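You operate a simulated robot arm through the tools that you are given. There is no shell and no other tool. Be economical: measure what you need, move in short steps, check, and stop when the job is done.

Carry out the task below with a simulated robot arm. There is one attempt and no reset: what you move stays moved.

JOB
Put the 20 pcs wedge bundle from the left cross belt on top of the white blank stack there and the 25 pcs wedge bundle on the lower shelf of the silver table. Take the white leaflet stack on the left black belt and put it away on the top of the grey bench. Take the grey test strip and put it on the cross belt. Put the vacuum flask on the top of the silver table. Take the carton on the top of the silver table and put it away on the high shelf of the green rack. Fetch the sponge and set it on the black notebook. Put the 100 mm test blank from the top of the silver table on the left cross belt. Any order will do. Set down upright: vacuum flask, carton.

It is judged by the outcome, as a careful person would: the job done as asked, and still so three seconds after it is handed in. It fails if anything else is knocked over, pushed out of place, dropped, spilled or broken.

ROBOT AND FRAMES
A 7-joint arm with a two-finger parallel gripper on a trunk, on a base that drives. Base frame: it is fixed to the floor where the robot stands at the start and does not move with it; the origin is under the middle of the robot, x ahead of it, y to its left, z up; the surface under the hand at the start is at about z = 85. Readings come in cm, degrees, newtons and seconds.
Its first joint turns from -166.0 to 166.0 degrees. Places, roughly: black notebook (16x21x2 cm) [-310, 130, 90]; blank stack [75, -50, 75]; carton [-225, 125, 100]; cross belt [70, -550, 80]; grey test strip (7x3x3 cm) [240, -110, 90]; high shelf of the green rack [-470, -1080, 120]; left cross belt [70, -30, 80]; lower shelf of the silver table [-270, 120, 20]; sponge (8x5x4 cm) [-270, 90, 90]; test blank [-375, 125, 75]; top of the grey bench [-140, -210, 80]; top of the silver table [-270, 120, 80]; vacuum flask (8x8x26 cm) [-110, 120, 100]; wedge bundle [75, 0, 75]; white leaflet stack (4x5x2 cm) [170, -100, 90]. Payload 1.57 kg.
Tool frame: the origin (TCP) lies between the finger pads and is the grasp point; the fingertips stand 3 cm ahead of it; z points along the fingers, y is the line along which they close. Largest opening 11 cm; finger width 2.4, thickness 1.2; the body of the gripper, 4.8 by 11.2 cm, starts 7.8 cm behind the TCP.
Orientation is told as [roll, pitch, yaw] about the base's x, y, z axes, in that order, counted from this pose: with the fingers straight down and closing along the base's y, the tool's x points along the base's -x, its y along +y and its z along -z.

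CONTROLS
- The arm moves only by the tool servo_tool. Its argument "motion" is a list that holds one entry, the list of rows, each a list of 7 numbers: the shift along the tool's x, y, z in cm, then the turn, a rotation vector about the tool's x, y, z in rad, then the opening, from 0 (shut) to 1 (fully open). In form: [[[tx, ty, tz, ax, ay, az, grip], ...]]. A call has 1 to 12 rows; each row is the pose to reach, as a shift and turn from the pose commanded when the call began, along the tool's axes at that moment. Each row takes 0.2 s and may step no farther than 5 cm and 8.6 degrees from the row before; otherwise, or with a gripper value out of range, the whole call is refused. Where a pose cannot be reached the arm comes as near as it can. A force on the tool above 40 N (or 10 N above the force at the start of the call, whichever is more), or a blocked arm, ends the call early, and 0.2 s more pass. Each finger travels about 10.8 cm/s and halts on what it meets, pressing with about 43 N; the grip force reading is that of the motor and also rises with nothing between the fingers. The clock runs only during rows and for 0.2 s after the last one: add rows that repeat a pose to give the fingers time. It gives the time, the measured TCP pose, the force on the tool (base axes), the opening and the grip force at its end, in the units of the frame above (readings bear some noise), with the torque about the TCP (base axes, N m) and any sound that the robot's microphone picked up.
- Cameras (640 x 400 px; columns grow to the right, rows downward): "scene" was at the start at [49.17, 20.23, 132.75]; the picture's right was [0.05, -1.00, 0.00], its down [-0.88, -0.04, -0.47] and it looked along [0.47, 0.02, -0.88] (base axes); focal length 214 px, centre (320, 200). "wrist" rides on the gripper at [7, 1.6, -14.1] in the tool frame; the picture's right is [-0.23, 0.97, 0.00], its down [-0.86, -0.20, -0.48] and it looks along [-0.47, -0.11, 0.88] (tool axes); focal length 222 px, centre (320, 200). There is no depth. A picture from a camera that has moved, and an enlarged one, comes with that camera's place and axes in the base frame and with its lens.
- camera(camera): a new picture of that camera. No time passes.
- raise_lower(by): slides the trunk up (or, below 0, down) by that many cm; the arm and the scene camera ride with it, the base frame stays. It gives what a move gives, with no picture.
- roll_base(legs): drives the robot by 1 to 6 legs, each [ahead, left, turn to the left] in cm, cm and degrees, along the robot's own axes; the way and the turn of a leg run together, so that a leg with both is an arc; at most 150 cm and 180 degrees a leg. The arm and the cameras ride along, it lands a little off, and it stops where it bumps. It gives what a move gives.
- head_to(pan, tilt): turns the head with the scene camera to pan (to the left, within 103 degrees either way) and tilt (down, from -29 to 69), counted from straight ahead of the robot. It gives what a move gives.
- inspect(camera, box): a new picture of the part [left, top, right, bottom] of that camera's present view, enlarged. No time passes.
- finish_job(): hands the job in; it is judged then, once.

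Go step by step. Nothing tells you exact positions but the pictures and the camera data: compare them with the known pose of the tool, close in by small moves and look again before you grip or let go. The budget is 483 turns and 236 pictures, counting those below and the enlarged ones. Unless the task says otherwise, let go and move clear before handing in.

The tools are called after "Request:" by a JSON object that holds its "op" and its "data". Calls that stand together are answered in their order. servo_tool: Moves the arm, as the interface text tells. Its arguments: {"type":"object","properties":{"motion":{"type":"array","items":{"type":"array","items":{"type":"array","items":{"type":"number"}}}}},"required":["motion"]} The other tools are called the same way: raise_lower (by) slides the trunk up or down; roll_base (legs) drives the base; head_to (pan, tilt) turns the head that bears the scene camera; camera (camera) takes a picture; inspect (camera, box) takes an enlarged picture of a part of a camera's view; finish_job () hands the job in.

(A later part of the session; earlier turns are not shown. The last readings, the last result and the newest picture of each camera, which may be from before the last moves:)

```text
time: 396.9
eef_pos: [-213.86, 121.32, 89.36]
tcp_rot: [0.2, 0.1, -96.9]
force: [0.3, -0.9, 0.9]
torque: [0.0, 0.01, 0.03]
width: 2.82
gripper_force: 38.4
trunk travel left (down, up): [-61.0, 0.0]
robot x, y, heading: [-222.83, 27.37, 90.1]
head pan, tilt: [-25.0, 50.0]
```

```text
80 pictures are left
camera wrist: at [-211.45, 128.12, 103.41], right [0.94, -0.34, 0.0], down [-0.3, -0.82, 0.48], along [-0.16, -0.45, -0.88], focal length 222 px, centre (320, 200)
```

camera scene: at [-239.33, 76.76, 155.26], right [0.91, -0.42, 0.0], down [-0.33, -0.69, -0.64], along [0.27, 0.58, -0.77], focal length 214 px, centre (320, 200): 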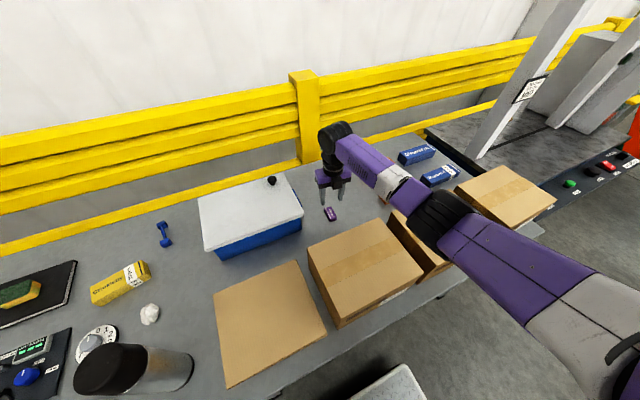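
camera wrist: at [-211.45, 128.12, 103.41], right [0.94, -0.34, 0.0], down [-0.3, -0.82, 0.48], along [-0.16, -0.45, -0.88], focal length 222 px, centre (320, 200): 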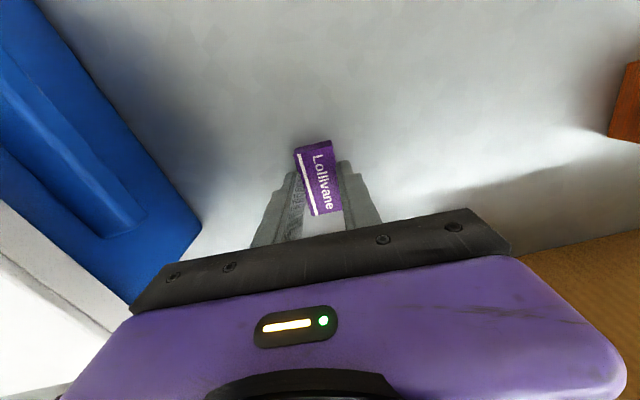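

Gripped (2.82 cm). Lift straight up, then retract and back off.

Request:
{"op": "servo_tool", "data": {"motion": [[[0, 0, -1.5, 0, 0, 0, 0.1], [0, 0, -4, 0, 0, 0, 0.1], [0, 0, -8, 0, 0, 0, 0.1], [0, 0, -12, 0, 0, 0, 0.1], [0, 0, -16, 0, 0, 0, 0.1], [0, 0, -20, 0, 0, 0, 0.1], [-3, 0, -24, 0, 0, 0, 0.1], [-6, 0, -27, 0, 0, 0, 0.1], [-10, 0, -29, 0, 0, 0, 0.1], [-14, 0, -31, 0, 0, 0, 0.1], [-18, 0, -33, 0, 0, 0, 0.1], [-22, 0, -35, 0, 0, 0, 0.1]]]}}

Request:
{"op": "roll_base", "data": {"legs": [[-45, 0, 0]]}}

Request:
{"op": "head_to", "data": {"pan": -10, "tilt": 40}}

Request:
{"op": "camera", "data": {"camera": "scene"}}

Request:
{"op": "camera", "data": {"camera": "wrist"}}

```text
time: 399.6
eef_pos: [-216.6, 99.55, 124.39]
tcp_rot: [0.2, -0.1, -96.9]
force: [-0.3, 0.9, -0.5]
torque: [-0.03, 0.02, -0.02]
width: 2.82
gripper_force: 38.3
trunk travel left (down, up): [-61.0, 0.0]
robot x, y, heading: [-222.7, 27.1, 90.0]
head pan, tilt: [-25.0, 50.0]
```

```text
time: 402.2
eef_pos: [-216.49, 54.98, 124.42]
tcp_rot: [0.0, 0.0, -97.0]
force: [-0.6, 0.3, -0.3]
torque: [0.0, 0.0, 0.0]
width: 2.81
gripper_force: 38.4
trunk travel left (down, up): [-61.0, 0.0]
robot x, y, heading: [-222.87, -17.08, 89.7]
head pan, tilt: [-25.0, 50.0]
```

```text
time: 403.0
eef_pos: [-216.52, 54.92, 124.49]
tcp_rot: [0.0, -0.1, -97.0]
force: [-0.1, 0.6, -0.3]
torque: [-0.01, 0.0, 0.01]
width: 2.8
gripper_force: 38.1
trunk travel left (down, up): [-61.0, 0.0]
robot x, y, heading: [-222.93, -17.22, 89.7]
head pan, tilt: [-10.0, 40.0]
```

```text
79 pictures are left
camera scene: at [-241.13, 33.65, 156.67], right [0.98, -0.18, 0.0], down [-0.12, -0.63, -0.77], along [0.14, 0.75, -0.64], focal length 214 px, centre (320, 200)
```

scene: 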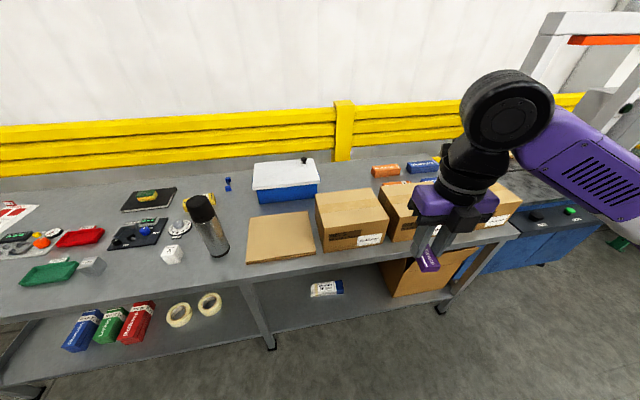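

```text
78 pictures are left
camera wrist: at [-213.99, 61.84, 138.5], right [0.94, -0.34, 0.0], down [-0.3, -0.82, 0.48], along [-0.16, -0.45, -0.88], focal length 222 px, centre (320, 200)
```

wrist: 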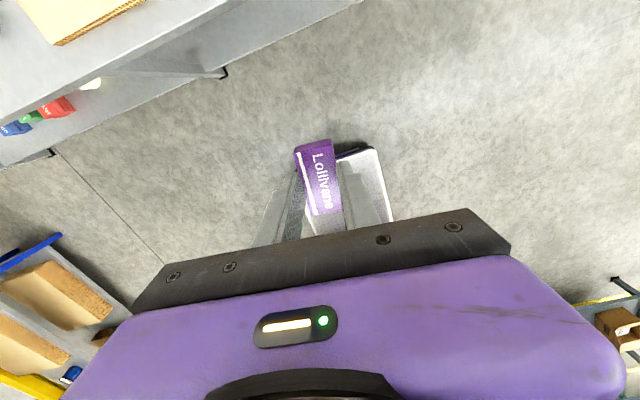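

All boxes are in place and the carton is held firmly. Rotating the hand back to r=0 (tool z spin) while in open space, then drive west and turn south to look for the green rack.

Request:
{"op": "servo_tool", "data": {"motion": [[[0, 0, 0, 0, 0, 0.14, 0.1], [0, 0, 0, 0, 0, 0.28, 0.1], [0, 0, 0, 0, 0, 0.42, 0.1], [0, 0, 0, 0, 0, 0.56, 0.1], [0, 0, 0, 0, 0, 0.7, 0.1], [0, 0, 0, 0, 0, 0.84, 0.1], [0, 0, 0, 0, 0, 0.98, 0.1], [0, 0, 0, 0, 0, 1.12, 0.1], [0, 0, 0, 0, 0, 1.26, 0.1], [0, 0, 0, 0, 0, 1.4, 0.1], [0, 0, 0, 0, 0, 1.51, 0.1]]]}}

Request:
{"op": "servo_tool", "data": {"motion": [[[0, 0, 0, 0, 0, 0.14, 0.1], [0, 0, 0, 0, 0, 0.28, 0.1], [0, 0, 0, 0, 0, 0.42, 0.1], [0, 0, 0, 0, 0, 0.56, 0.1], [0, 0, 0, 0, 0, 0.7, 0.1], [0, 0, 0, 0, 0, 0.84, 0.1], [0, 0, 0, 0, 0, 0.98, 0.1], [0, 0, 0, 0, 0, 1.12, 0.1], [0, 0, 0, 0, 0, 1.26, 0.1], [0, 0, 0, 0, 0, 1.4, 0.1], [0, 0, 0, 0, 0, 1.51, 0.1]]]}}

Request:
{"op": "roll_base", "data": {"legs": [[0, 110, 0], [-25, 0, 0], [0, 0, -180]]}}

Request:
{"op": "head_to", "data": {"pan": 0, "tilt": 18}}

Request:
{"op": "camera", "data": {"camera": "scene"}}

```text
time: 405.4
eef_pos: [-216.47, 55.12, 124.4]
tcp_rot: [0.0, 0.1, 176.4]
force: [0.0, 0.3, 0.1]
torque: [0.0, -0.02, 0.03]
width: 2.8
gripper_force: 37.8
trunk travel left (down, up): [-61.0, 0.0]
robot x, y, heading: [-222.89, -17.48, 89.4]
head pan, tilt: [-10.0, 40.0]
```

```text
time: 407.8
eef_pos: [-216.43, 55.09, 124.41]
tcp_rot: [0.0, 0.0, 89.8]
force: [0.5, 0.4, 0.2]
torque: [0.01, 0.03, 0.01]
width: 2.83
gripper_force: 38.6
trunk travel left (down, up): [-61.0, 0.0]
robot x, y, heading: [-222.86, -17.2, 89.7]
head pan, tilt: [-10.0, 40.0]
```

```text
time: 422.3
eef_pos: [-342.01, -113.6, 124.49]
tcp_rot: [0.1, 0.1, -91.5]
force: [0.1, -0.1, 0.2]
torque: [0.02, -0.02, 0.02]
width: 2.8
gripper_force: 38.1
trunk travel left (down, up): [-61.0, 0.0]
robot x, y, heading: [-334.26, -41.24, -91.7]
head pan, tilt: [-10.0, 40.0]
```

```text
time: 423.1
eef_pos: [-341.91, -113.63, 124.42]
tcp_rot: [-0.1, 0.1, -91.5]
force: [0.3, 0.2, -0.1]
torque: [0.04, 0.02, -0.01]
width: 2.8
gripper_force: 38.1
trunk travel left (down, up): [-61.0, 0.0]
robot x, y, heading: [-333.66, -41.15, -91.6]
head pan, tilt: [0.0, 18.0]
```

```text
77 pictures are left
camera scene: at [-315.28, -94.03, 160.14], right [-1.0, 0.03, 0.0], down [0.01, 0.31, -0.95], along [-0.03, -0.95, -0.31], focal length 214 px, centre (320, 200)
```

scene: 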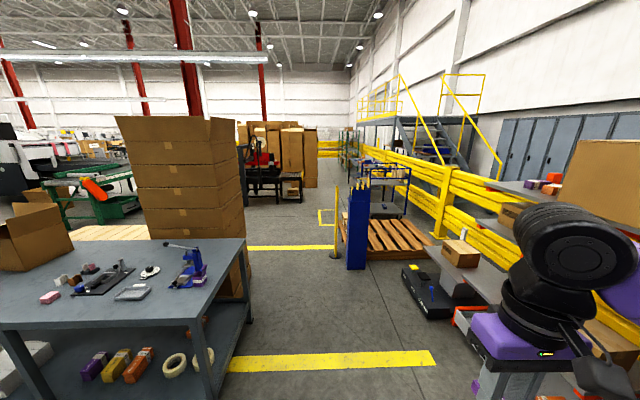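

The green rack is visible far ahead. I shift to the aisle centre (x≈−295) and drive south in stages.

Request:
{"op": "roll_base", "data": {"legs": [[0, 40, 1.6], [150, 0, 0], [100, 0, 0]]}}

Request:
{"op": "camera", "data": {"camera": "scene"}}

```text
time: 437.5
eef_pos: [-301.29, -364.67, 124.44]
tcp_rot: [-0.1, 0.1, -90.2]
force: [1.0, 0.3, 1.0]
torque: [0.0, 0.02, -0.04]
width: 2.81
gripper_force: 38.7
trunk travel left (down, up): [-61.0, 0.0]
robot x, y, heading: [-294.83, -292.06, -90.2]
head pan, tilt: [0.0, 18.0]
```

```text
76 pictures are left
camera scene: at [-275.05, -344.47, 160.15], right [-1.0, 0.01, 0.0], down [0.0, 0.31, -0.95], along [-0.01, -0.95, -0.31], focal length 214 px, centre (320, 200)
```

scene: 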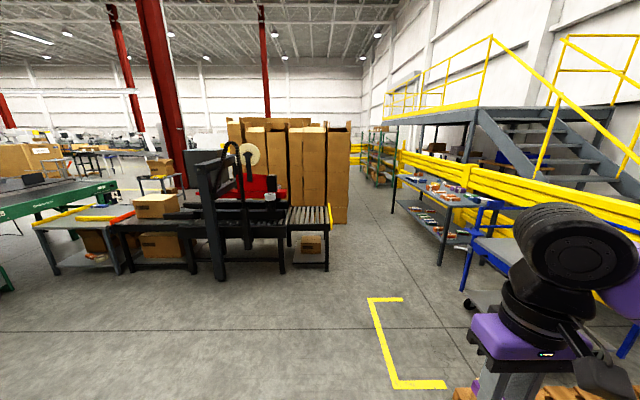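

Request:
{"op": "roll_base", "data": {"legs": [[140, 0, 0], [110, -62, 0.2], [110, 0, 0]]}}

Request:
{"op": "camera", "data": {"camera": "scene"}}

```text
time: 455.6
eef_pos: [-369.57, -723.19, 124.46]
tcp_rot: [0.0, 0.2, -90.5]
force: [-0.7, -0.5, -0.1]
torque: [-0.01, -0.03, -0.02]
width: 2.82
gripper_force: 38.7
trunk travel left (down, up): [-61.0, 0.0]
robot x, y, heading: [-362.76, -650.87, -90.5]
head pan, tilt: [0.0, 18.0]
```

```text
75 pictures are left
camera scene: at [-343.15, -703.32, 160.15], right [-1.0, 0.01, 0.0], down [0.0, 0.31, -0.95], along [-0.01, -0.95, -0.31], focal length 214 px, centre (320, 200)
```

scene: 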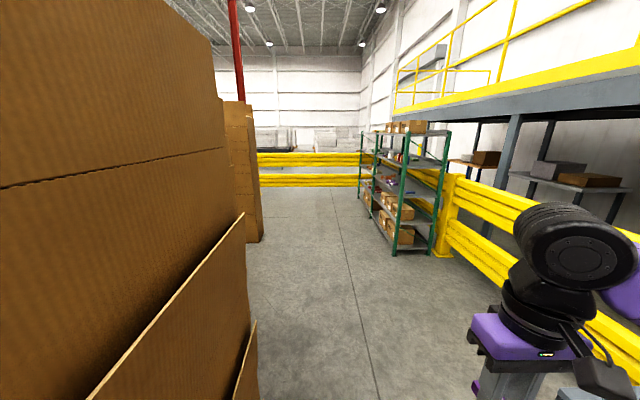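

Request:
{"op": "roll_base", "data": {"legs": [[150, 0, 0.5], [150, 0, 0], [90, 0, 0], [0, 0, -90]]}}

Request:
{"op": "head_to", "data": {"pan": 0, "tilt": 15}}

Request:
{"op": "camera", "data": {"camera": "scene"}}

```text
time: 478.3
eef_pos: [-437.97, -1034.09, 124.44]
tcp_rot: [-0.1, 0.1, 179.4]
force: [-0.7, 0.0, -0.8]
torque: [-0.02, -0.04, -0.03]
width: 2.83
gripper_force: 38.1
trunk travel left (down, up): [-61.0, 0.0]
robot x, y, heading: [-365.54, -1041.23, 179.3]
head pan, tilt: [0.0, 18.0]
```

```text
time: 478.9
eef_pos: [-437.96, -1034.03, 124.31]
tcp_rot: [-0.1, 0.1, 179.4]
force: [0.2, 1.2, -0.4]
torque: [-0.03, -0.02, 0.02]
width: 2.8
gripper_force: 38.4
trunk travel left (down, up): [-61.0, 0.0]
robot x, y, heading: [-366.05, -1041.24, 179.3]
head pan, tilt: [0.0, 15.0]
```

```text
74 pictures are left
camera scene: at [-417.92, -1060.51, 160.63], right [0.01, 1.0, 0.0], down [0.26, 0.0, -0.97], along [-0.97, 0.01, -0.26], focal length 214 px, centre (320, 200)
```

scene: 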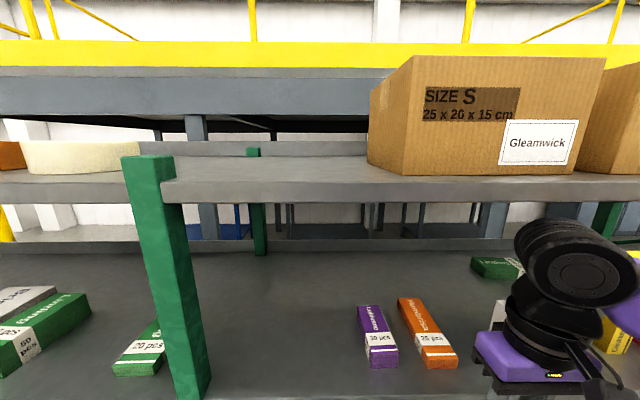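

Facing the rack: the z≈120 shelf (with purple/orange bundles) is the high shelf; free space at y≈−1065. I back up a bit and look down at it.

Request:
{"op": "roll_base", "data": {"legs": [[-30, 0, 0]]}}

Request:
{"op": "head_to", "data": {"pan": 0, "tilt": 28}}

Request:
{"op": "camera", "data": {"camera": "scene"}}

```text
time: 480.9
eef_pos: [-408.36, -1034.64, 124.41]
tcp_rot: [0.0, 0.1, 179.5]
force: [0.3, -0.5, -0.2]
torque: [0.0, -0.02, -0.01]
width: 2.82
gripper_force: 38.9
trunk travel left (down, up): [-61.0, 0.0]
robot x, y, heading: [-335.91, -1041.82, 179.1]
head pan, tilt: [0.0, 15.0]
```

```text
time: 481.7
eef_pos: [-408.36, -1034.6, 124.42]
tcp_rot: [0.0, 0.1, 179.5]
force: [-0.5, 0.0, -0.2]
torque: [0.01, 0.02, -0.01]
width: 2.82
gripper_force: 38.0
trunk travel left (down, up): [-61.0, 0.0]
robot x, y, heading: [-336.0, -1041.6, 179.3]
head pan, tilt: [0.0, 28.0]
```

```text
73 pictures are left
camera scene: at [-388.02, -1060.99, 158.54], right [0.01, 1.0, 0.0], down [0.47, -0.01, -0.88], along [-0.88, 0.01, -0.47], focal length 214 px, centre (320, 200)
```

scene: 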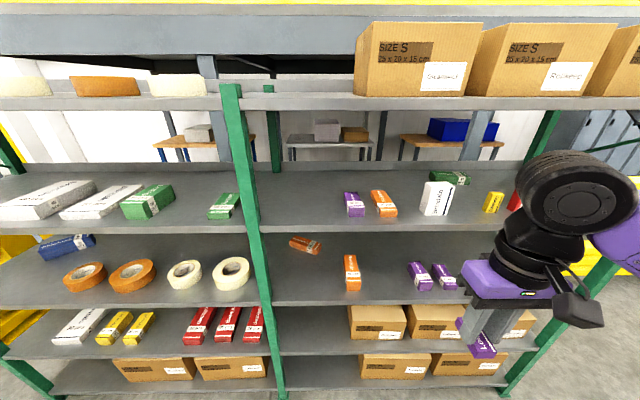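

The z≈120 shelf is confirmed; front edge x≈−441. Now tilt the hand forward 90° in free air so the carton stands upright.

Request:
{"op": "servo_tool", "data": {"motion": [[[0, 0, 0, 0, -0.14, 0, 0.1], [0, 0, 0, 0, -0.28, 0, 0.1], [0, 0, 0, 0, -0.42, 0, 0.1], [0, 0, 0, 0, -0.56, 0, 0.1], [0, 0, 0, 0, -0.7, 0, 0.1], [0, 0, 0, 0, -0.84, 0, 0.1], [0, 0, 0, 0, -0.98, 0, 0.1], [0, 0, 0, 0, -1.12, 0, 0.1], [0, 0, 0, 0, -1.26, 0, 0.1], [0, 0, 0, 0, -1.4, 0, 0.1], [0, 0, 0, 0, -1.5, 0, 0.1], [0, 0, 0, 0, -1.571, 0, 0.1]]]}}

Request:
{"op": "camera", "data": {"camera": "scene"}}

```text
time: 484.3
eef_pos: [-409.4, -1034.15, 122.95]
tcp_rot: [-155.6, -89.8, -24.8]
force: [0.1, -0.6, -0.2]
torque: [0.0, 0.0, 0.02]
width: 2.82
gripper_force: 38.1
out of reach, approached as far as the arm can: row 5, 6, 7, 8, 9, 10, 11, 12
trunk travel left (down, up): [-61.0, 0.0]
robot x, y, heading: [-336.25, -1041.7, 179.3]
head pan, tilt: [0.0, 28.0]
```

```text
72 pictures are left
camera scene: at [-388.02, -1060.99, 158.53], right [0.01, 1.0, 0.0], down [0.47, -0.01, -0.88], along [-0.88, 0.01, -0.47], focal length 214 px, centre (320, 200)
```

scene: 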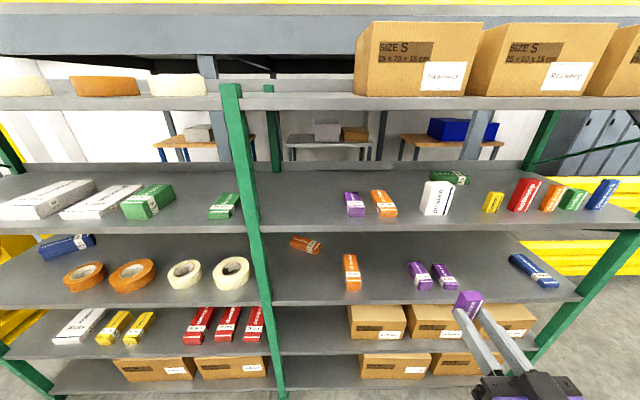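

The hand now points forward. Checking the carton.

Request:
{"op": "inspect", "data": {"camera": "scene", "box": [420, 270, 580, 400]}}

Request:
{"op": "camera", "data": {"camera": "wrist"}}

```text
3.08 times, centred on (500, 335) of scene
camera zoom: at [-388.02, -1060.99, 158.53], right [0.01, 1.0, 0.0], down [0.47, -0.01, -0.88], along [-0.88, 0.01, -0.47], focal length 660 px, centre (-234, -215)
```

zoom: 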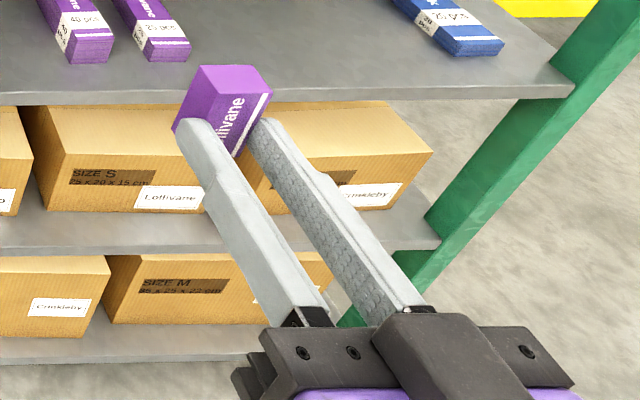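

```text
70 pictures are left
camera wrist: at [-395.27, -1035.78, 115.95], right [-0.01, -0.97, 0.23], down [0.48, 0.19, 0.85], along [-0.88, 0.11, 0.47], focal length 222 px, centre (320, 200)
```

wrist: 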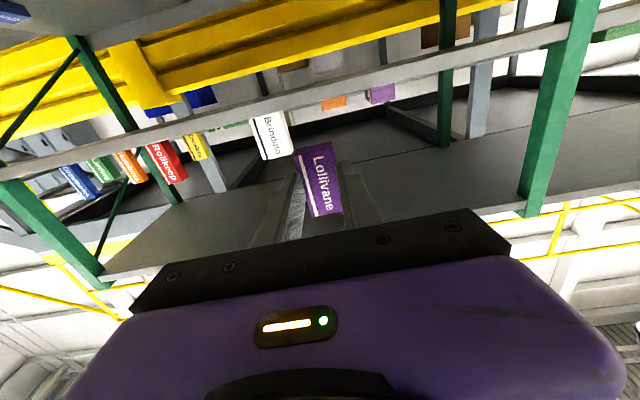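

The carton is upright (text reading upward as originally), bottom down. Move left 33 to the free spot and raise the hand a bit.

Request:
{"op": "roll_base", "data": {"legs": [[0, 34, 0.7]]}}

Request:
{"op": "servo_tool", "data": {"motion": [[[-2, 0, 0, 0, 0, 0, 0.1], [-4, 0, 0, 0, 0, 0, 0.1], [-6, 0, 0, 0, 0, 0, 0.1], [-6, 0, 0, 0, 0, 0, 0.1]]]}}

Request:
{"op": "camera", "data": {"camera": "scene"}}

```text
time: 486.5
eef_pos: [-409.68, -1069.05, 122.93]
tcp_rot: [-146.3, -89.9, -33.5]
force: [0.3, 0.0, -0.7]
torque: [0.03, -0.01, 0.03]
width: 2.82
gripper_force: 38.7
trunk travel left (down, up): [-61.0, 0.0]
robot x, y, heading: [-336.34, -1075.53, -180.2]
head pan, tilt: [0.0, 28.0]
```

```text
time: 487.5
eef_pos: [-412.68, -1068.04, 126.51]
tcp_rot: [-155.3, -89.9, -24.3]
force: [-0.1, -0.8, -0.2]
torque: [0.02, -0.02, -0.03]
width: 2.81
gripper_force: 37.9
out of reach, approached as far as the arm can: row 1, 2, 3, 4
trunk travel left (down, up): [-61.0, 0.0]
robot x, y, heading: [-336.22, -1075.62, -180.0]
head pan, tilt: [0.0, 28.0]
```

```text
69 pictures are left
camera scene: at [-387.95, -1095.71, 158.53], right [0.0, 1.0, 0.0], down [0.47, 0.0, -0.88], along [-0.88, 0.0, -0.47], focal length 214 px, centre (320, 200)
```

scene: 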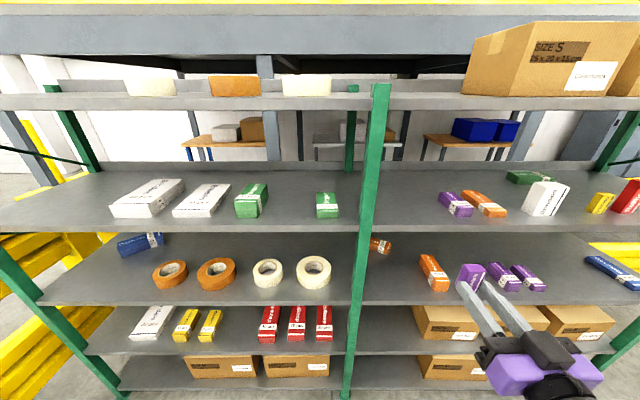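

Request:
{"op": "servo_tool", "data": {"motion": [[[-0.5, 0, 2, 0, 0, 0, 0.1], [-1, 0, 4, 0, 0, 0, 0.1], [-1.5, 0, 6, 0, 0, 0, 0.1], [-2, 0, 8, 0, 0, 0, 0.1], [-3, 0, 10, 0, 0, 0, 0.1], [-3, 0, 10, 0, 0, 0, 0.1]]]}}

Request:
{"op": "inspect", "data": {"camera": "scene", "box": [400, 180, 600, 340]}}

```text
time: 488.9
eef_pos: [-422.84, -1068.16, 129.57]
tcp_rot: [-137.9, -89.9, -41.8]
force: [-0.8, -0.8, -0.2]
torque: [0.01, 0.03, 0.02]
width: 2.81
gripper_force: 38.8
trunk travel left (down, up): [-61.0, 0.0]
robot x, y, heading: [-336.19, -1075.47, -180.1]
head pan, tilt: [0.0, 28.0]
```

```text
2.50 times, centred on (500, 260) of scene
camera zoom: at [-387.95, -1095.71, 158.53], right [0.0, 1.0, 0.0], down [0.47, 0.0, -0.88], along [-0.88, 0.0, -0.47], focal length 536 px, centre (-130, 50)
```

zoom: 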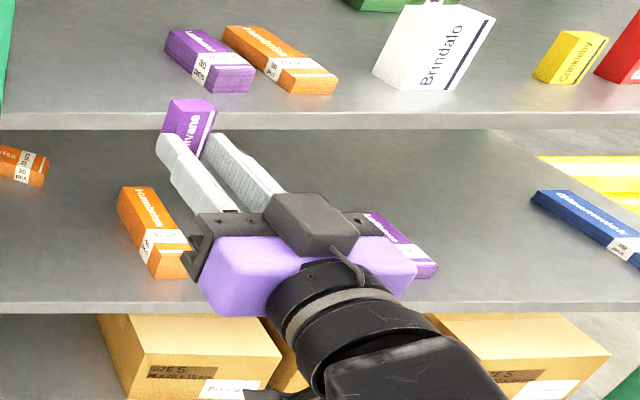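

Now at z 129.6 with the hand level. Driving forward 24 cm to bring the carton over the shelf.

Request:
{"op": "roll_base", "data": {"legs": [[24, -1.5, 0]]}}

Request:
{"op": "head_to", "data": {"pan": -20, "tilt": 40}}

Request:
{"op": "camera", "data": {"camera": "scene"}}

Request:
{"op": "camera", "data": {"camera": "wrist"}}

```text
time: 490.7
eef_pos: [-446.48, -1066.6, 129.58]
tcp_rot: [-146.7, -89.9, -33.2]
force: [0.5, -0.6, 0.6]
torque: [0.01, -0.04, 0.03]
width: 2.78
gripper_force: 37.9
trunk travel left (down, up): [-61.0, 0.0]
robot x, y, heading: [-359.81, -1074.23, -180.0]
head pan, tilt: [0.0, 28.0]
```

```text
time: 491.5
eef_pos: [-446.42, -1066.53, 129.62]
tcp_rot: [-144.5, -89.8, -35.2]
force: [-0.5, -0.6, -0.4]
torque: [0.01, -0.03, -0.01]
width: 2.81
gripper_force: 39.2
trunk travel left (down, up): [-61.0, 0.0]
robot x, y, heading: [-359.92, -1073.94, -180.1]
head pan, tilt: [-20.0, 40.0]
```

```text
67 pictures are left
camera scene: at [-410.67, -1091.28, 156.68], right [0.34, 0.94, 0.0], down [0.6, -0.22, -0.77], along [-0.72, 0.26, -0.64], focal length 214 px, centre (320, 200)
```

scene: 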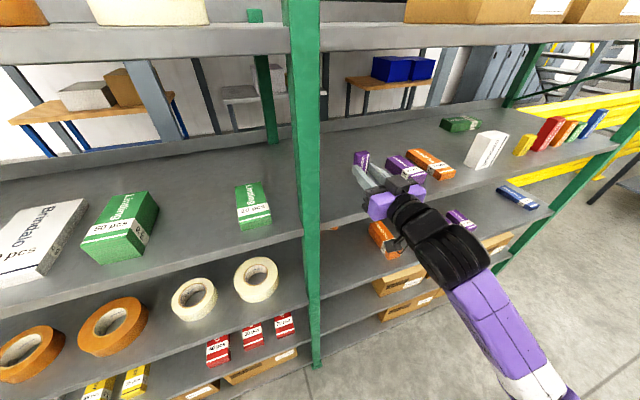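

```text
66 pictures are left
camera wrist: at [-432.31, -1067.97, 122.53], right [0.0, -0.97, 0.23], down [0.48, 0.2, 0.85], along [-0.88, 0.1, 0.47], focal length 222 px, centre (320, 200)
```

wrist: 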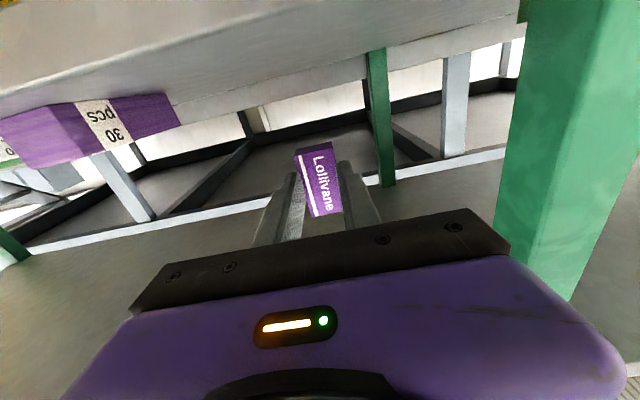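

Request:
{"op": "inspect", "data": {"camera": "scene", "box": [310, 120, 470, 250]}}

```text
3.08 times, centred on (390, 185) of scene
camera zoom: at [-410.67, -1091.28, 156.68], right [0.34, 0.94, 0.0], down [0.6, -0.22, -0.77], along [-0.72, 0.26, -0.64], focal length 660 px, centre (105, 246)
```

zoom: 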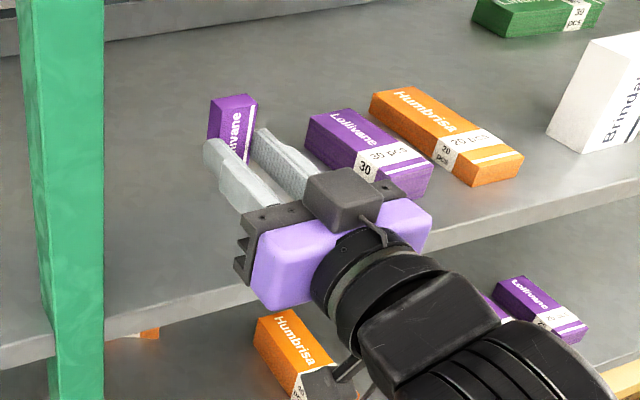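

Shelf edge at x≈−443; I move 2.5 cm further in, then lower gently.

Request:
{"op": "servo_tool", "data": {"motion": [[[0, 0, 1.3, 0, 0, 0, 0.1], [0, 0, 2.5, 0, 0, 0, 0.1], [2, 0, 2.5, 0, 0, 0, 0.1], [4, 0, 2.5, 0, 0, 0, 0.1], [4, 0, 2.5, 0, 0, 0, 0.1]]]}}

Request:
{"op": "inspect", "data": {"camera": "scene", "box": [310, 120, 470, 250]}}

Request:
{"op": "camera", "data": {"camera": "wrist"}}

```text
time: 492.7
eef_pos: [-448.95, -1066.58, 125.42]
tcp_rot: [-152.3, -89.9, -27.4]
force: [0.3, 0.4, 0.8]
torque: [0.0, -0.02, 0.01]
width: 2.8
gripper_force: 38.6
trunk travel left (down, up): [-61.0, 0.0]
robot x, y, heading: [-360.23, -1074.21, -180.1]
head pan, tilt: [-20.0, 40.0]
```

```text
3.08 times, centred on (390, 185) of scene
camera zoom: at [-410.67, -1091.28, 156.68], right [0.34, 0.94, 0.0], down [0.6, -0.22, -0.77], along [-0.72, 0.26, -0.64], focal length 660 px, centre (105, 246)
```

zoom: 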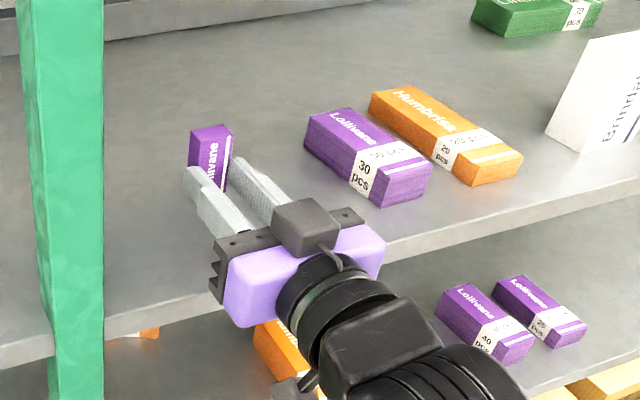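

```text
63 pictures are left
camera wrist: at [-434.81, -1068.06, 118.47], right [0.01, -0.97, 0.23], down [0.48, 0.2, 0.85], along [-0.88, 0.1, 0.47], focal length 222 px, centre (320, 200)
```

wrist: 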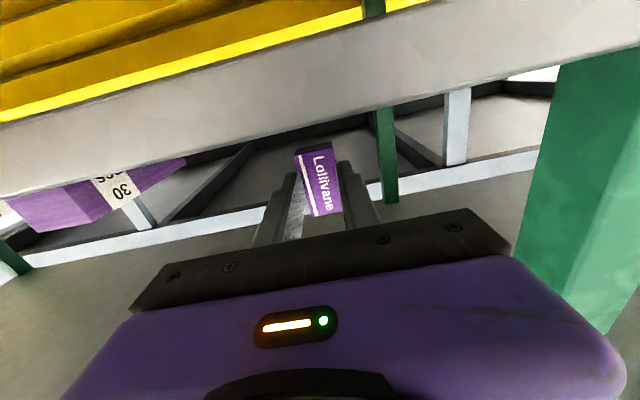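

Request:
{"op": "servo_tool", "data": {"motion": [[[0.7, 0, 0, 0, 0, 0, 0.1], [1.4, 0, 0, 0, 0, 0, 0.1], [2.0, 0, 0, 0, 0, 0, 0.1], [2.0, 0, 0, 0, 0, 0, 0.1]]]}}

Request:
{"op": "camera", "data": {"camera": "wrist"}}

```text
time: 493.7
eef_pos: [-449.01, -1066.62, 123.49]
tcp_rot: [-141.6, -89.9, -38.1]
force: [0.2, -0.3, -0.2]
torque: [0.0, 0.02, 0.01]
width: 2.81
gripper_force: 37.6
trunk travel left (down, up): [-61.0, 0.0]
robot x, y, heading: [-359.64, -1073.74, -180.2]
head pan, tilt: [-20.0, 40.0]
```

```text
62 pictures are left
camera wrist: at [-434.84, -1068.01, 116.5], right [0.01, -0.97, 0.23], down [0.48, 0.2, 0.85], along [-0.88, 0.1, 0.47], focal length 222 px, centre (320, 200)
```

wrist: 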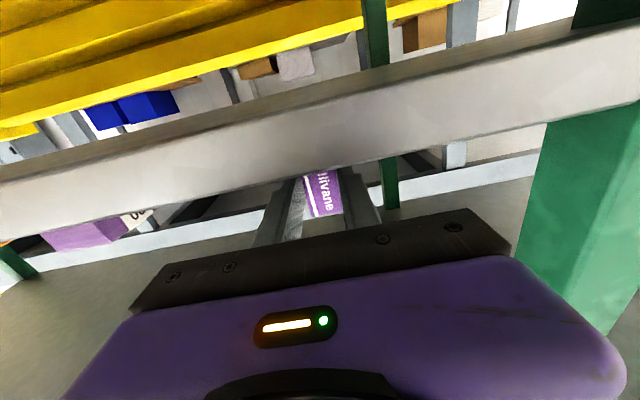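

Request:
{"op": "servo_tool", "data": {"motion": [[[0.3, 0, 0, 0, 0, 0, 0.1], [0.6, 0, 0, 0, 0, 0, 0.1], [0.6, 0, 0, 0, 0, 0, 0.1]]]}}

Request:
{"op": "servo_tool", "data": {"motion": [[[0.3, 0, 0, 0, 0, 0, 0.1], [0.5, 0, 0, 0, 0, 0, 0.1], [0.5, 0, 0, 0, 0, 0, 0.1]]]}}

Request:
{"op": "inspect", "data": {"camera": "scene", "box": [320, 130, 420, 210]}}

```text
time: 494.5
eef_pos: [-449.05, -1066.55, 122.97]
tcp_rot: [-140.6, -89.9, -39.1]
force: [-0.2, 0.3, -1.2]
torque: [-0.02, 0.0, 0.04]
width: 2.8
gripper_force: 38.3
trunk travel left (down, up): [-61.0, 0.0]
robot x, y, heading: [-360.12, -1073.96, -180.1]
head pan, tilt: [-20.0, 40.0]
```

```text
time: 495.3
eef_pos: [-448.95, -1066.6, 122.39]
tcp_rot: [-140.2, -89.9, -39.6]
force: [1.2, 1.3, -0.1]
torque: [0.01, 0.01, -0.05]
width: 2.81
gripper_force: 38.4
trunk travel left (down, up): [-61.0, 0.0]
robot x, y, heading: [-360.17, -1074.06, -180.1]
head pan, tilt: [-20.0, 40.0]
```

```text
5.00 times, centred on (370, 170) of scene
camera zoom: at [-410.67, -1091.27, 156.68], right [0.34, 0.94, 0.0], down [0.6, -0.22, -0.77], along [-0.72, 0.26, -0.64], focal length 1072 px, centre (70, 350)
```

zoom: 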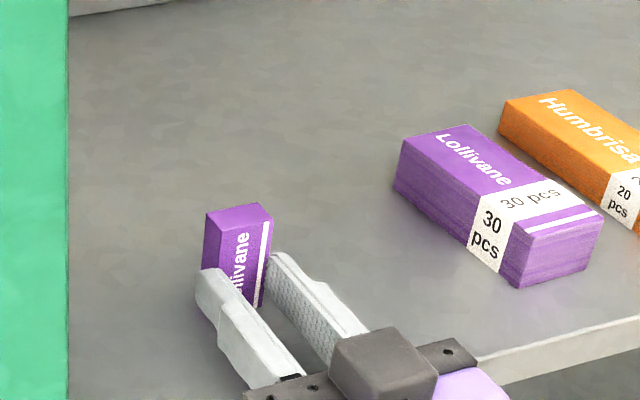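

Request:
{"op": "servo_tool", "data": {"motion": [[[0.2, 0, 0, 0, 0, 0, 0.1], [0.4, 0, 0, 0, 0, 0, 0.1], [0.4, 0, 0, 0, 0, 0, 0.1]]]}}

Request:
{"op": "servo_tool", "data": {"motion": [[[0.2, 0, 0, 0, 0, 0, 0.1], [0.4, 0, 0, 0, 0, 0, 0.1], [0.4, 0, 0, 0, 0, 0, 0.1]]]}}

```text
time: 496.1
eef_pos: [-448.95, -1066.53, 122.34]
tcp_rot: [-168.8, -89.6, -11.1]
force: [-2.1, 0.3, 18.7]
torque: [-0.04, 0.63, -0.01]
width: 2.82
gripper_force: 38.0
trunk travel left (down, up): [-61.0, 0.0]
robot x, y, heading: [-360.36, -1073.84, -179.9]
head pan, tilt: [-20.0, 40.0]
```

```text
time: 496.9
eef_pos: [-448.9, -1066.43, 122.23]
tcp_rot: [-171.0, -89.0, -8.8]
force: [-0.8, 1.3, 35.0]
torque: [-0.03, 1.0, -0.05]
width: 2.82
gripper_force: 38.4
trunk travel left (down, up): [-61.0, 0.0]
robot x, y, heading: [-359.95, -1074.27, -179.7]
head pan, tilt: [-20.0, 40.0]
```

Contact at TCP z≈122.3. Relieve the pressure, then open.

Request:
{"op": "servo_tool", "data": {"motion": [[[-0.3, 0, 0, 0, 0, 0, 0.1], [-0.65, 0, 0, 0, 0, 0, 0.1], [-0.65, 0, 0, 0, 0, 0, 0.1]]]}}

Request:
{"op": "servo_tool", "data": {"motion": [[[0, 0, 0, 0, 0, 0, 0.3], [0, 0, 0, 0, 0, 0, 0.4], [0, 0, 0, 0, 0, 0, 0.45], [0, 0, 0, 0, 0, 0, 0.45]]]}}

Request:
{"op": "inspect", "data": {"camera": "scene", "box": [320, 130, 420, 210]}}

```text
time: 497.7
eef_pos: [-448.92, -1066.52, 122.21]
tcp_rot: [-155.1, -89.8, -24.5]
force: [0.7, 0.6, 13.2]
torque: [0.03, 0.41, -0.03]
width: 2.79
gripper_force: 37.9
trunk travel left (down, up): [-61.0, 0.0]
robot x, y, heading: [-360.05, -1073.99, -180.2]
head pan, tilt: [-20.0, 40.0]
```

```text
time: 498.7
eef_pos: [-449.12, -1066.45, 122.29]
tcp_rot: [-135.4, -89.9, -44.2]
force: [0.0, 1.0, -0.4]
torque: [0.02, -0.03, -0.02]
width: 4.96
gripper_force: 0.1
trunk travel left (down, up): [-61.0, 0.0]
robot x, y, heading: [-359.95, -1073.81, -180.1]
head pan, tilt: [-20.0, 40.0]
```

```text
5.00 times, centred on (370, 170) of scene
camera zoom: at [-410.67, -1091.28, 156.68], right [0.34, 0.94, 0.0], down [0.6, -0.22, -0.77], along [-0.72, 0.26, -0.64], focal length 1072 px, centre (70, 350)
```

zoom: 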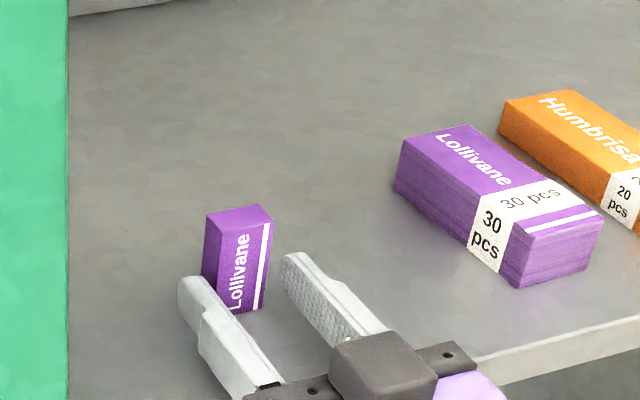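

Carton stands upright on the shelf. Withdrawing straight back.

Request:
{"op": "servo_tool", "data": {"motion": [[[0, 0, -2, 0, 0, 0, 0.45], [0, 0, -5, 0, 0, 0, 0.45], [0, 0, -8, 0, 0, 0, 0.45], [0, 0, -11, 0, 0, 0, 0.45]]]}}

Request:
{"op": "roll_base", "data": {"legs": [[-40, 0, 0]]}}

Request:
{"op": "camera", "data": {"camera": "scene"}}

```text
time: 499.7
eef_pos: [-438.08, -1066.58, 122.32]
tcp_rot: [-135.2, -89.9, -44.6]
force: [-0.9, -0.4, -0.2]
torque: [0.01, -0.01, 0.0]
width: 4.95
gripper_force: 0.0
trunk travel left (down, up): [-61.0, 0.0]
robot x, y, heading: [-359.88, -1074.4, -180.1]
head pan, tilt: [-20.0, 40.0]
```

```text
time: 502.2
eef_pos: [-397.33, -1066.25, 122.31]
tcp_rot: [-144.2, -89.9, -35.7]
force: [0.0, 0.0, 0.1]
torque: [0.01, 0.0, 0.0]
width: 4.97
gripper_force: 0.0
trunk travel left (down, up): [-61.0, 0.0]
robot x, y, heading: [-319.37, -1074.47, 179.9]
head pan, tilt: [-20.0, 40.0]
```

```text
59 pictures are left
camera scene: at [-370.11, -1091.15, 156.67], right [0.35, 0.94, 0.0], down [0.6, -0.22, -0.77], along [-0.72, 0.26, -0.64], focal length 214 px, centre (320, 200)
```

scene: 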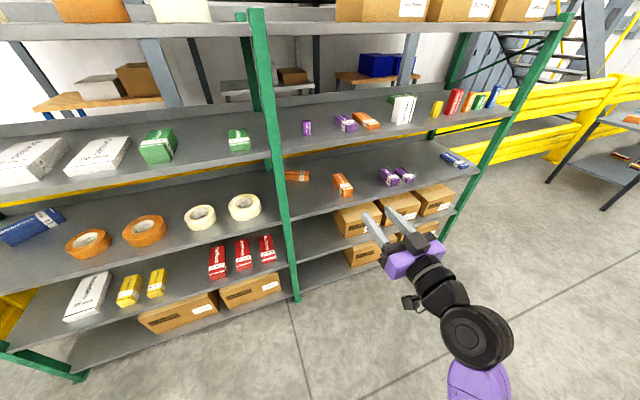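

Carton delivered. Now back for the grey strip: restore hand to pointing down, lower the trunk, and drive north.

Request:
{"op": "servo_tool", "data": {"motion": [[[0, 0, 0, 0, 0.14, 0, 0.45], [0, 0, 0, 0, 0.28, 0, 0.45], [0, 0, 0, 0, 0.42, 0, 0.45], [0, 0, 0, 0, 0.56, 0, 0.45], [0, 0, 0, 0, 0.7, 0, 0.45], [0, 0, 0, 0, 0.84, 0, 0.45], [0, 0, 0, 0, 0.98, 0, 0.45], [0, 0, 0, 0, 1.12, 0, 0.45], [0, 0, 0, 0, 1.26, 0, 0.45], [0, 0, 0, 0, 1.4, 0, 0.45], [0, 0, 0, 0, 1.5, 0, 0.45], [0, 0, 0, 0, 1.571, 0, 0.45]]]}}

Request:
{"op": "roll_base", "data": {"legs": [[0, 0, -90], [0, 42, 0], [150, 0, 0], [150, 0, 0], [110, 0, 0]]}}

Request:
{"op": "head_to", "data": {"pan": 0, "tilt": 20}}

Request:
{"op": "camera", "data": {"camera": "scene"}}

```text
time: 504.8
eef_pos: [-397.29, -1066.16, 122.18]
tcp_rot: [-0.1, 0.0, 179.9]
force: [-1.1, -0.2, 0.1]
torque: [-0.01, 0.0, 0.03]
width: 4.94
gripper_force: 0.1
out of reach, approached as far as the arm can: row 6, 7
trunk travel left (down, up): [-61.0, 0.0]
robot x, y, heading: [-319.42, -1073.99, 179.7]
head pan, tilt: [-20.0, 40.0]
```

```text
time: 523.4
eef_pos: [-350.36, -727.63, 122.49]
tcp_rot: [0.5, -0.2, 88.1]
force: [0.1, -0.1, 0.1]
torque: [-0.03, -0.03, 0.03]
width: 4.95
gripper_force: 0.0
trunk travel left (down, up): [-61.0, 0.0]
robot x, y, heading: [-359.12, -804.31, 89.8]
head pan, tilt: [-20.0, 40.0]
stopped in leg 4: the robot was blocked; the commanded pose is now the measured one
```

```text
time: 524.2
eef_pos: [-350.41, -727.51, 122.51]
tcp_rot: [0.5, -0.2, 88.1]
force: [0.0, 0.0, 0.0]
torque: [-0.01, 0.03, 0.01]
width: 4.96
gripper_force: 0.1
trunk travel left (down, up): [-61.0, 0.0]
robot x, y, heading: [-359.03, -804.54, 89.4]
head pan, tilt: [0.0, 20.0]
```

```text
58 pictures are left
camera scene: at [-379.43, -753.34, 160.08], right [1.0, -0.01, 0.01], down [0.0, -0.34, -0.94], along [0.01, 0.94, -0.34], focal length 214 px, centre (320, 200)
```

scene: 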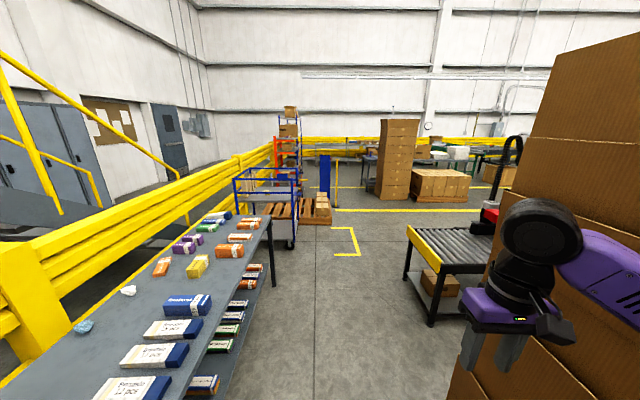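

Blocked — my elbow touched the tall box stack on the right. Backing away and checking it.

Request:
{"op": "roll_base", "data": {"legs": [[-40, 0, 0]]}}

Request:
{"op": "head_to", "data": {"pan": -35, "tilt": 15}}

Request:
{"op": "camera", "data": {"camera": "scene"}}

```text
time: 526.7
eef_pos: [-350.0, -767.13, 121.92]
tcp_rot: [0.8, 0.3, 88.1]
force: [-0.4, 0.0, 0.0]
torque: [0.0, 0.01, 0.0]
width: 4.94
gripper_force: 0.1
trunk travel left (down, up): [-61.0, 0.0]
robot x, y, heading: [-359.38, -844.52, 89.7]
head pan, tilt: [0.0, 20.0]
```

```text
time: 527.7
eef_pos: [-349.92, -767.1, 121.81]
tcp_rot: [0.9, 0.3, 88.1]
force: [0.4, -0.5, -0.1]
torque: [-0.02, 0.0, -0.02]
width: 4.97
gripper_force: 0.1
trunk travel left (down, up): [-61.0, 0.0]
robot x, y, heading: [-358.92, -844.52, 89.5]
head pan, tilt: [-35.0, 15.0]
```

```text
57 pictures are left
camera scene: at [-373.5, -794.17, 160.63], right [0.82, -0.58, 0.0], down [-0.15, -0.21, -0.97], along [0.56, 0.79, -0.26], focal length 214 px, centre (320, 200)
```

scene: 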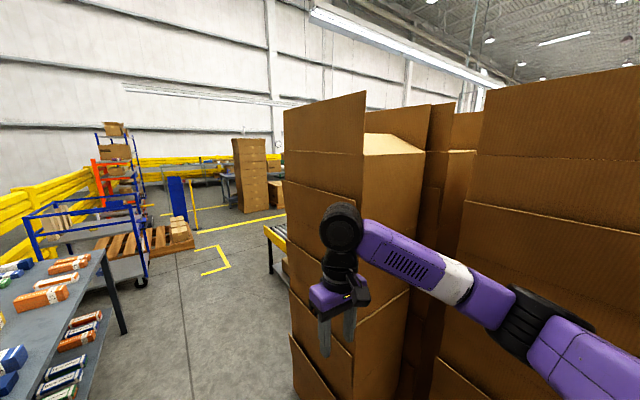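

The stack stands as before. I pass further left (x≈−382) to keep the elbow clear.

Request:
{"op": "roll_base", "data": {"legs": [[0, 22, 0.4], [120, 0, 0], [130, 0, 0]]}}

Request:
{"op": "head_to", "data": {"pan": -20, "tilt": 20}}

Request:
{"op": "camera", "data": {"camera": "scene"}}

```text
time: 541.1
eef_pos: [-372.36, -519.03, 121.88]
tcp_rot: [0.8, 0.3, 88.7]
force: [-0.4, 0.4, -0.6]
torque: [0.03, -0.03, -0.03]
width: 4.97
gripper_force: 0.0
trunk travel left (down, up): [-61.0, 0.0]
robot x, y, heading: [-380.84, -596.44, 90.1]
head pan, tilt: [-35.0, 15.0]
```

```text
time: 541.9
eef_pos: [-372.38, -518.9, 121.89]
tcp_rot: [0.8, 0.3, 88.7]
force: [0.3, 0.2, 0.2]
torque: [0.02, -0.02, 0.0]
width: 4.96
gripper_force: 0.0
trunk travel left (down, up): [-61.0, 0.0]
robot x, y, heading: [-381.0, -596.58, 90.2]
head pan, tilt: [-20.0, 20.0]
```

```text
56 pictures are left
camera scene: at [-397.82, -545.23, 159.82], right [0.94, -0.34, 0.0], down [-0.12, -0.32, -0.94], along [0.32, 0.88, -0.34], focal length 214 px, centre (320, 200)
```

scene: 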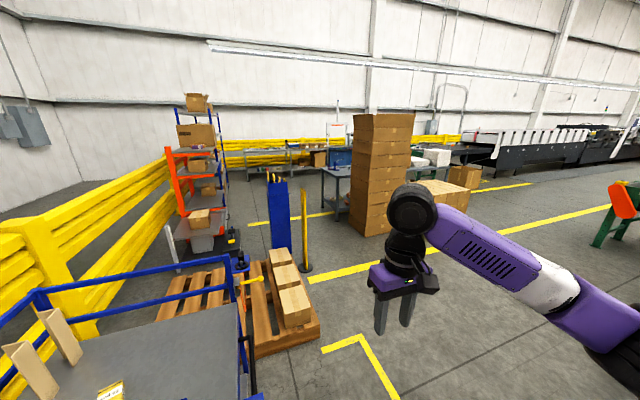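

Request:
{"op": "roll_base", "data": {"legs": [[116, -55, 0], [135, -15, 0], [0, 0, -90]]}}

Request:
{"op": "head_to", "data": {"pan": 0, "tilt": 18}}

Request:
{"op": "camera", "data": {"camera": "scene"}}

```text
time: 552.9
eef_pos: [-312.52, -307.53, 121.85]
tcp_rot: [0.8, 0.3, 94.1]
force: [0.0, -0.2, -0.3]
torque: [0.02, -0.01, 0.01]
width: 4.95
gripper_force: 0.1
trunk travel left (down, up): [-61.0, 0.0]
robot x, y, heading: [-313.92, -385.0, 95.6]
head pan, tilt: [-20.0, 20.0]
stopped in leg 2: the robot was blocked; the commanded pose is now the measured one
```

```text
time: 553.7
eef_pos: [-312.66, -307.45, 121.95]
tcp_rot: [0.8, 0.2, 94.2]
force: [-0.6, 0.2, -0.1]
torque: [0.0, 0.03, 0.02]
width: 4.96
gripper_force: 0.1
trunk travel left (down, up): [-61.0, 0.0]
robot x, y, heading: [-313.57, -385.41, 95.6]
head pan, tilt: [0.0, 18.0]
```

```text
55 pictures are left
camera scene: at [-338.62, -335.77, 160.15], right [1.0, 0.1, 0.0], down [0.03, -0.31, -0.95], along [-0.09, 0.95, -0.31], focal length 214 px, centre (320, 200)
```

scene: 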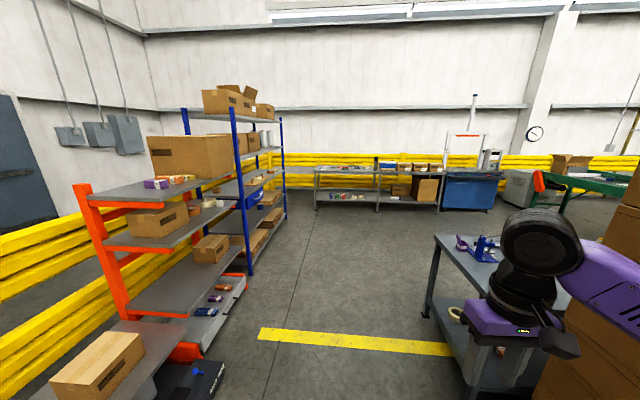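

Blocked again, likely elbow against the box tower by the bench. Back off and inspect.

Request:
{"op": "roll_base", "data": {"legs": [[-35, 10, 0]]}}

Request:
{"op": "head_to", "data": {"pan": -50, "tilt": 20}}

Request:
{"op": "camera", "data": {"camera": "scene"}}

```text
time: 556.0
eef_pos: [-319.54, -343.4, 121.86]
tcp_rot: [0.8, 0.2, 94.3]
force: [0.2, -0.5, 0.3]
torque: [0.01, 0.03, 0.01]
width: 4.94
gripper_force: 0.0
trunk travel left (down, up): [-61.0, 0.0]
robot x, y, heading: [-320.24, -421.16, 95.9]
head pan, tilt: [0.0, 18.0]
```

```text
time: 557.2
eef_pos: [-319.31, -343.39, 121.9]
tcp_rot: [0.8, 0.3, 94.3]
force: [-0.5, 0.3, -0.3]
torque: [0.0, -0.01, 0.02]
width: 4.94
gripper_force: 0.1
trunk travel left (down, up): [-61.0, 0.0]
robot x, y, heading: [-320.26, -421.57, 95.9]
head pan, tilt: [-50.0, 20.0]
```

```text
54 pictures are left
camera scene: at [-337.85, -374.34, 159.82], right [0.72, -0.7, 0.0], down [-0.24, -0.25, -0.94], along [0.65, 0.67, -0.34], focal length 214 px, centre (320, 200)
```

scene: 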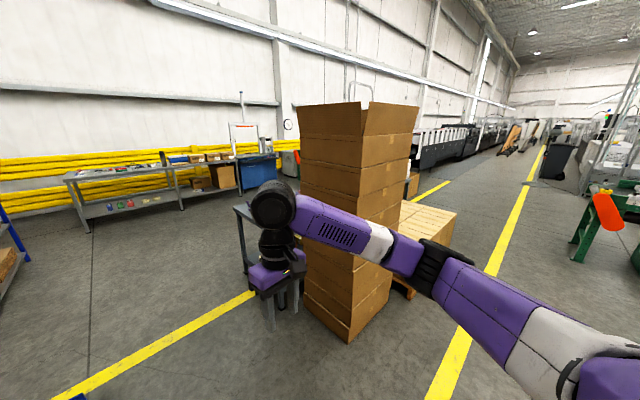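

The tower stands straight. My elbow sticks out ~65 cm to the right, so I turn east first (right side then faces the open aisle) and drive along y≈−380.

Request:
{"op": "roll_base", "data": {"legs": [[0, 0, -96], [0, 35, 0], [150, 0, 0]]}}

Request:
{"op": "head_to", "data": {"pan": -30, "tilt": 20}}

Request:
{"op": "camera", "data": {"camera": "scene"}}

```text
time: 559.8
eef_pos: [-264.48, -367.74, 121.83]
tcp_rot: [0.9, 0.3, 51.2]
force: [-0.1, -0.2, 0.6]
torque: [0.05, 0.01, 0.02]
width: 4.93
gripper_force: 0.0
trunk travel left (down, up): [-61.0, 0.0]
robot x, y, heading: [-318.0, -423.77, 52.9]
head pan, tilt: [-50.0, 20.0]
stopped in leg 1: the robot was blocked; the commanded pose is now the measured one
```

```text
time: 560.6
eef_pos: [-264.42, -367.61, 121.84]
tcp_rot: [0.8, 0.3, 51.3]
force: [-0.9, 0.7, 0.4]
torque: [-0.04, -0.03, -0.01]
width: 4.97
gripper_force: 0.0
trunk travel left (down, up): [-61.0, 0.0]
robot x, y, heading: [-318.09, -423.67, 52.8]
head pan, tilt: [-30.0, 20.0]
```

```text
53 pictures are left
camera scene: at [-299.86, -374.47, 159.82], right [0.39, -0.92, 0.0], down [-0.32, -0.13, -0.94], along [0.87, 0.36, -0.34], focal length 214 px, centre (320, 200)
```

scene: 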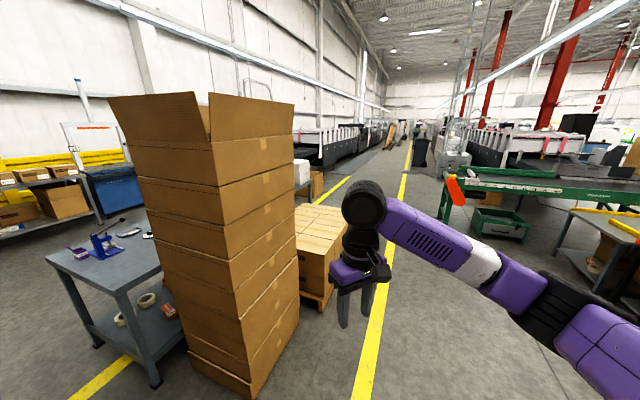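

My base corner likely touched the pallet behind. Moving right (away from it) before finishing the turn.

Request:
{"op": "roll_base", "data": {"legs": [[5, -40, 0], [0, 0, -53]]}}

Request:
{"op": "head_to", "data": {"pan": 0, "tilt": 20}}

Request:
{"op": "camera", "data": {"camera": "scene"}}

```text
time: 565.5
eef_pos: [-205.86, -453.78, 121.92]
tcp_rot: [0.8, 0.3, -2.0]
force: [0.2, -0.3, -0.3]
torque: [-0.02, -0.05, -0.02]
width: 4.94
gripper_force: 0.1
trunk travel left (down, up): [-61.0, 0.0]
robot x, y, heading: [-283.12, -444.28, -0.6]
head pan, tilt: [-30.0, 20.0]
```

```text
time: 566.5
eef_pos: [-205.85, -453.86, 121.85]
tcp_rot: [0.8, 0.3, -2.0]
force: [-0.3, -0.3, -0.1]
torque: [-0.02, 0.01, 0.01]
width: 4.95
gripper_force: 0.1
trunk travel left (down, up): [-61.0, 0.0]
robot x, y, heading: [-283.35, -444.43, -0.5]
head pan, tilt: [0.0, 20.0]
```

```text
52 pictures are left
camera scene: at [-231.16, -424.88, 159.82], right [-0.01, -1.0, 0.0], down [-0.34, 0.0, -0.94], along [0.94, -0.01, -0.34], focal length 214 px, centre (320, 200)
```

scene: 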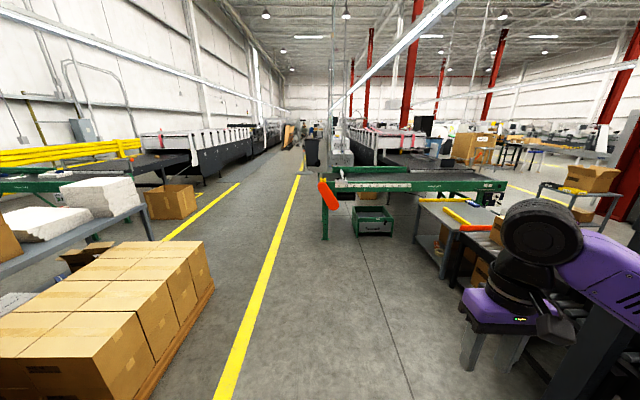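

Clear view: the cross belt's near end is at about (54..96,−445). I drive east along the aisle, bearing north, to the strip's belt.

Request:
{"op": "roll_base", "data": {"legs": [[130, 45, 0], [140, 60, 0], [150, 20, 0], [70, 55, 0], [0, 0, 90]]}}

Request:
{"op": "head_to", "data": {"pan": -10, "tilt": 30}}

Request:
{"op": "camera", "data": {"camera": "scene"}}

```text
refused: leg 2 is longer than a leg can be; nothing moved
```

```text
time: 567.2
eef_pos: [-205.83, -453.9, 121.89]
tcp_rot: [0.8, 0.3, -2.0]
force: [-0.5, -0.1, -0.5]
torque: [0.0, 0.01, 0.03]
width: 4.96
gripper_force: 0.0
trunk travel left (down, up): [-61.0, 0.0]
robot x, y, heading: [-283.64, -444.28, -0.5]
head pan, tilt: [-10.0, 30.0]
```

```text
51 pictures are left
camera scene: at [-231.58, -426.44, 158.22], right [-0.18, -0.98, 0.0], down [-0.49, 0.09, -0.87], along [0.85, -0.16, -0.5], focal length 214 px, centre (320, 200)
```

scene: 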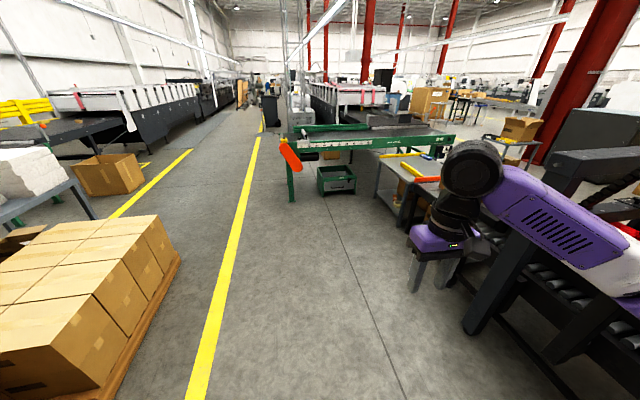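

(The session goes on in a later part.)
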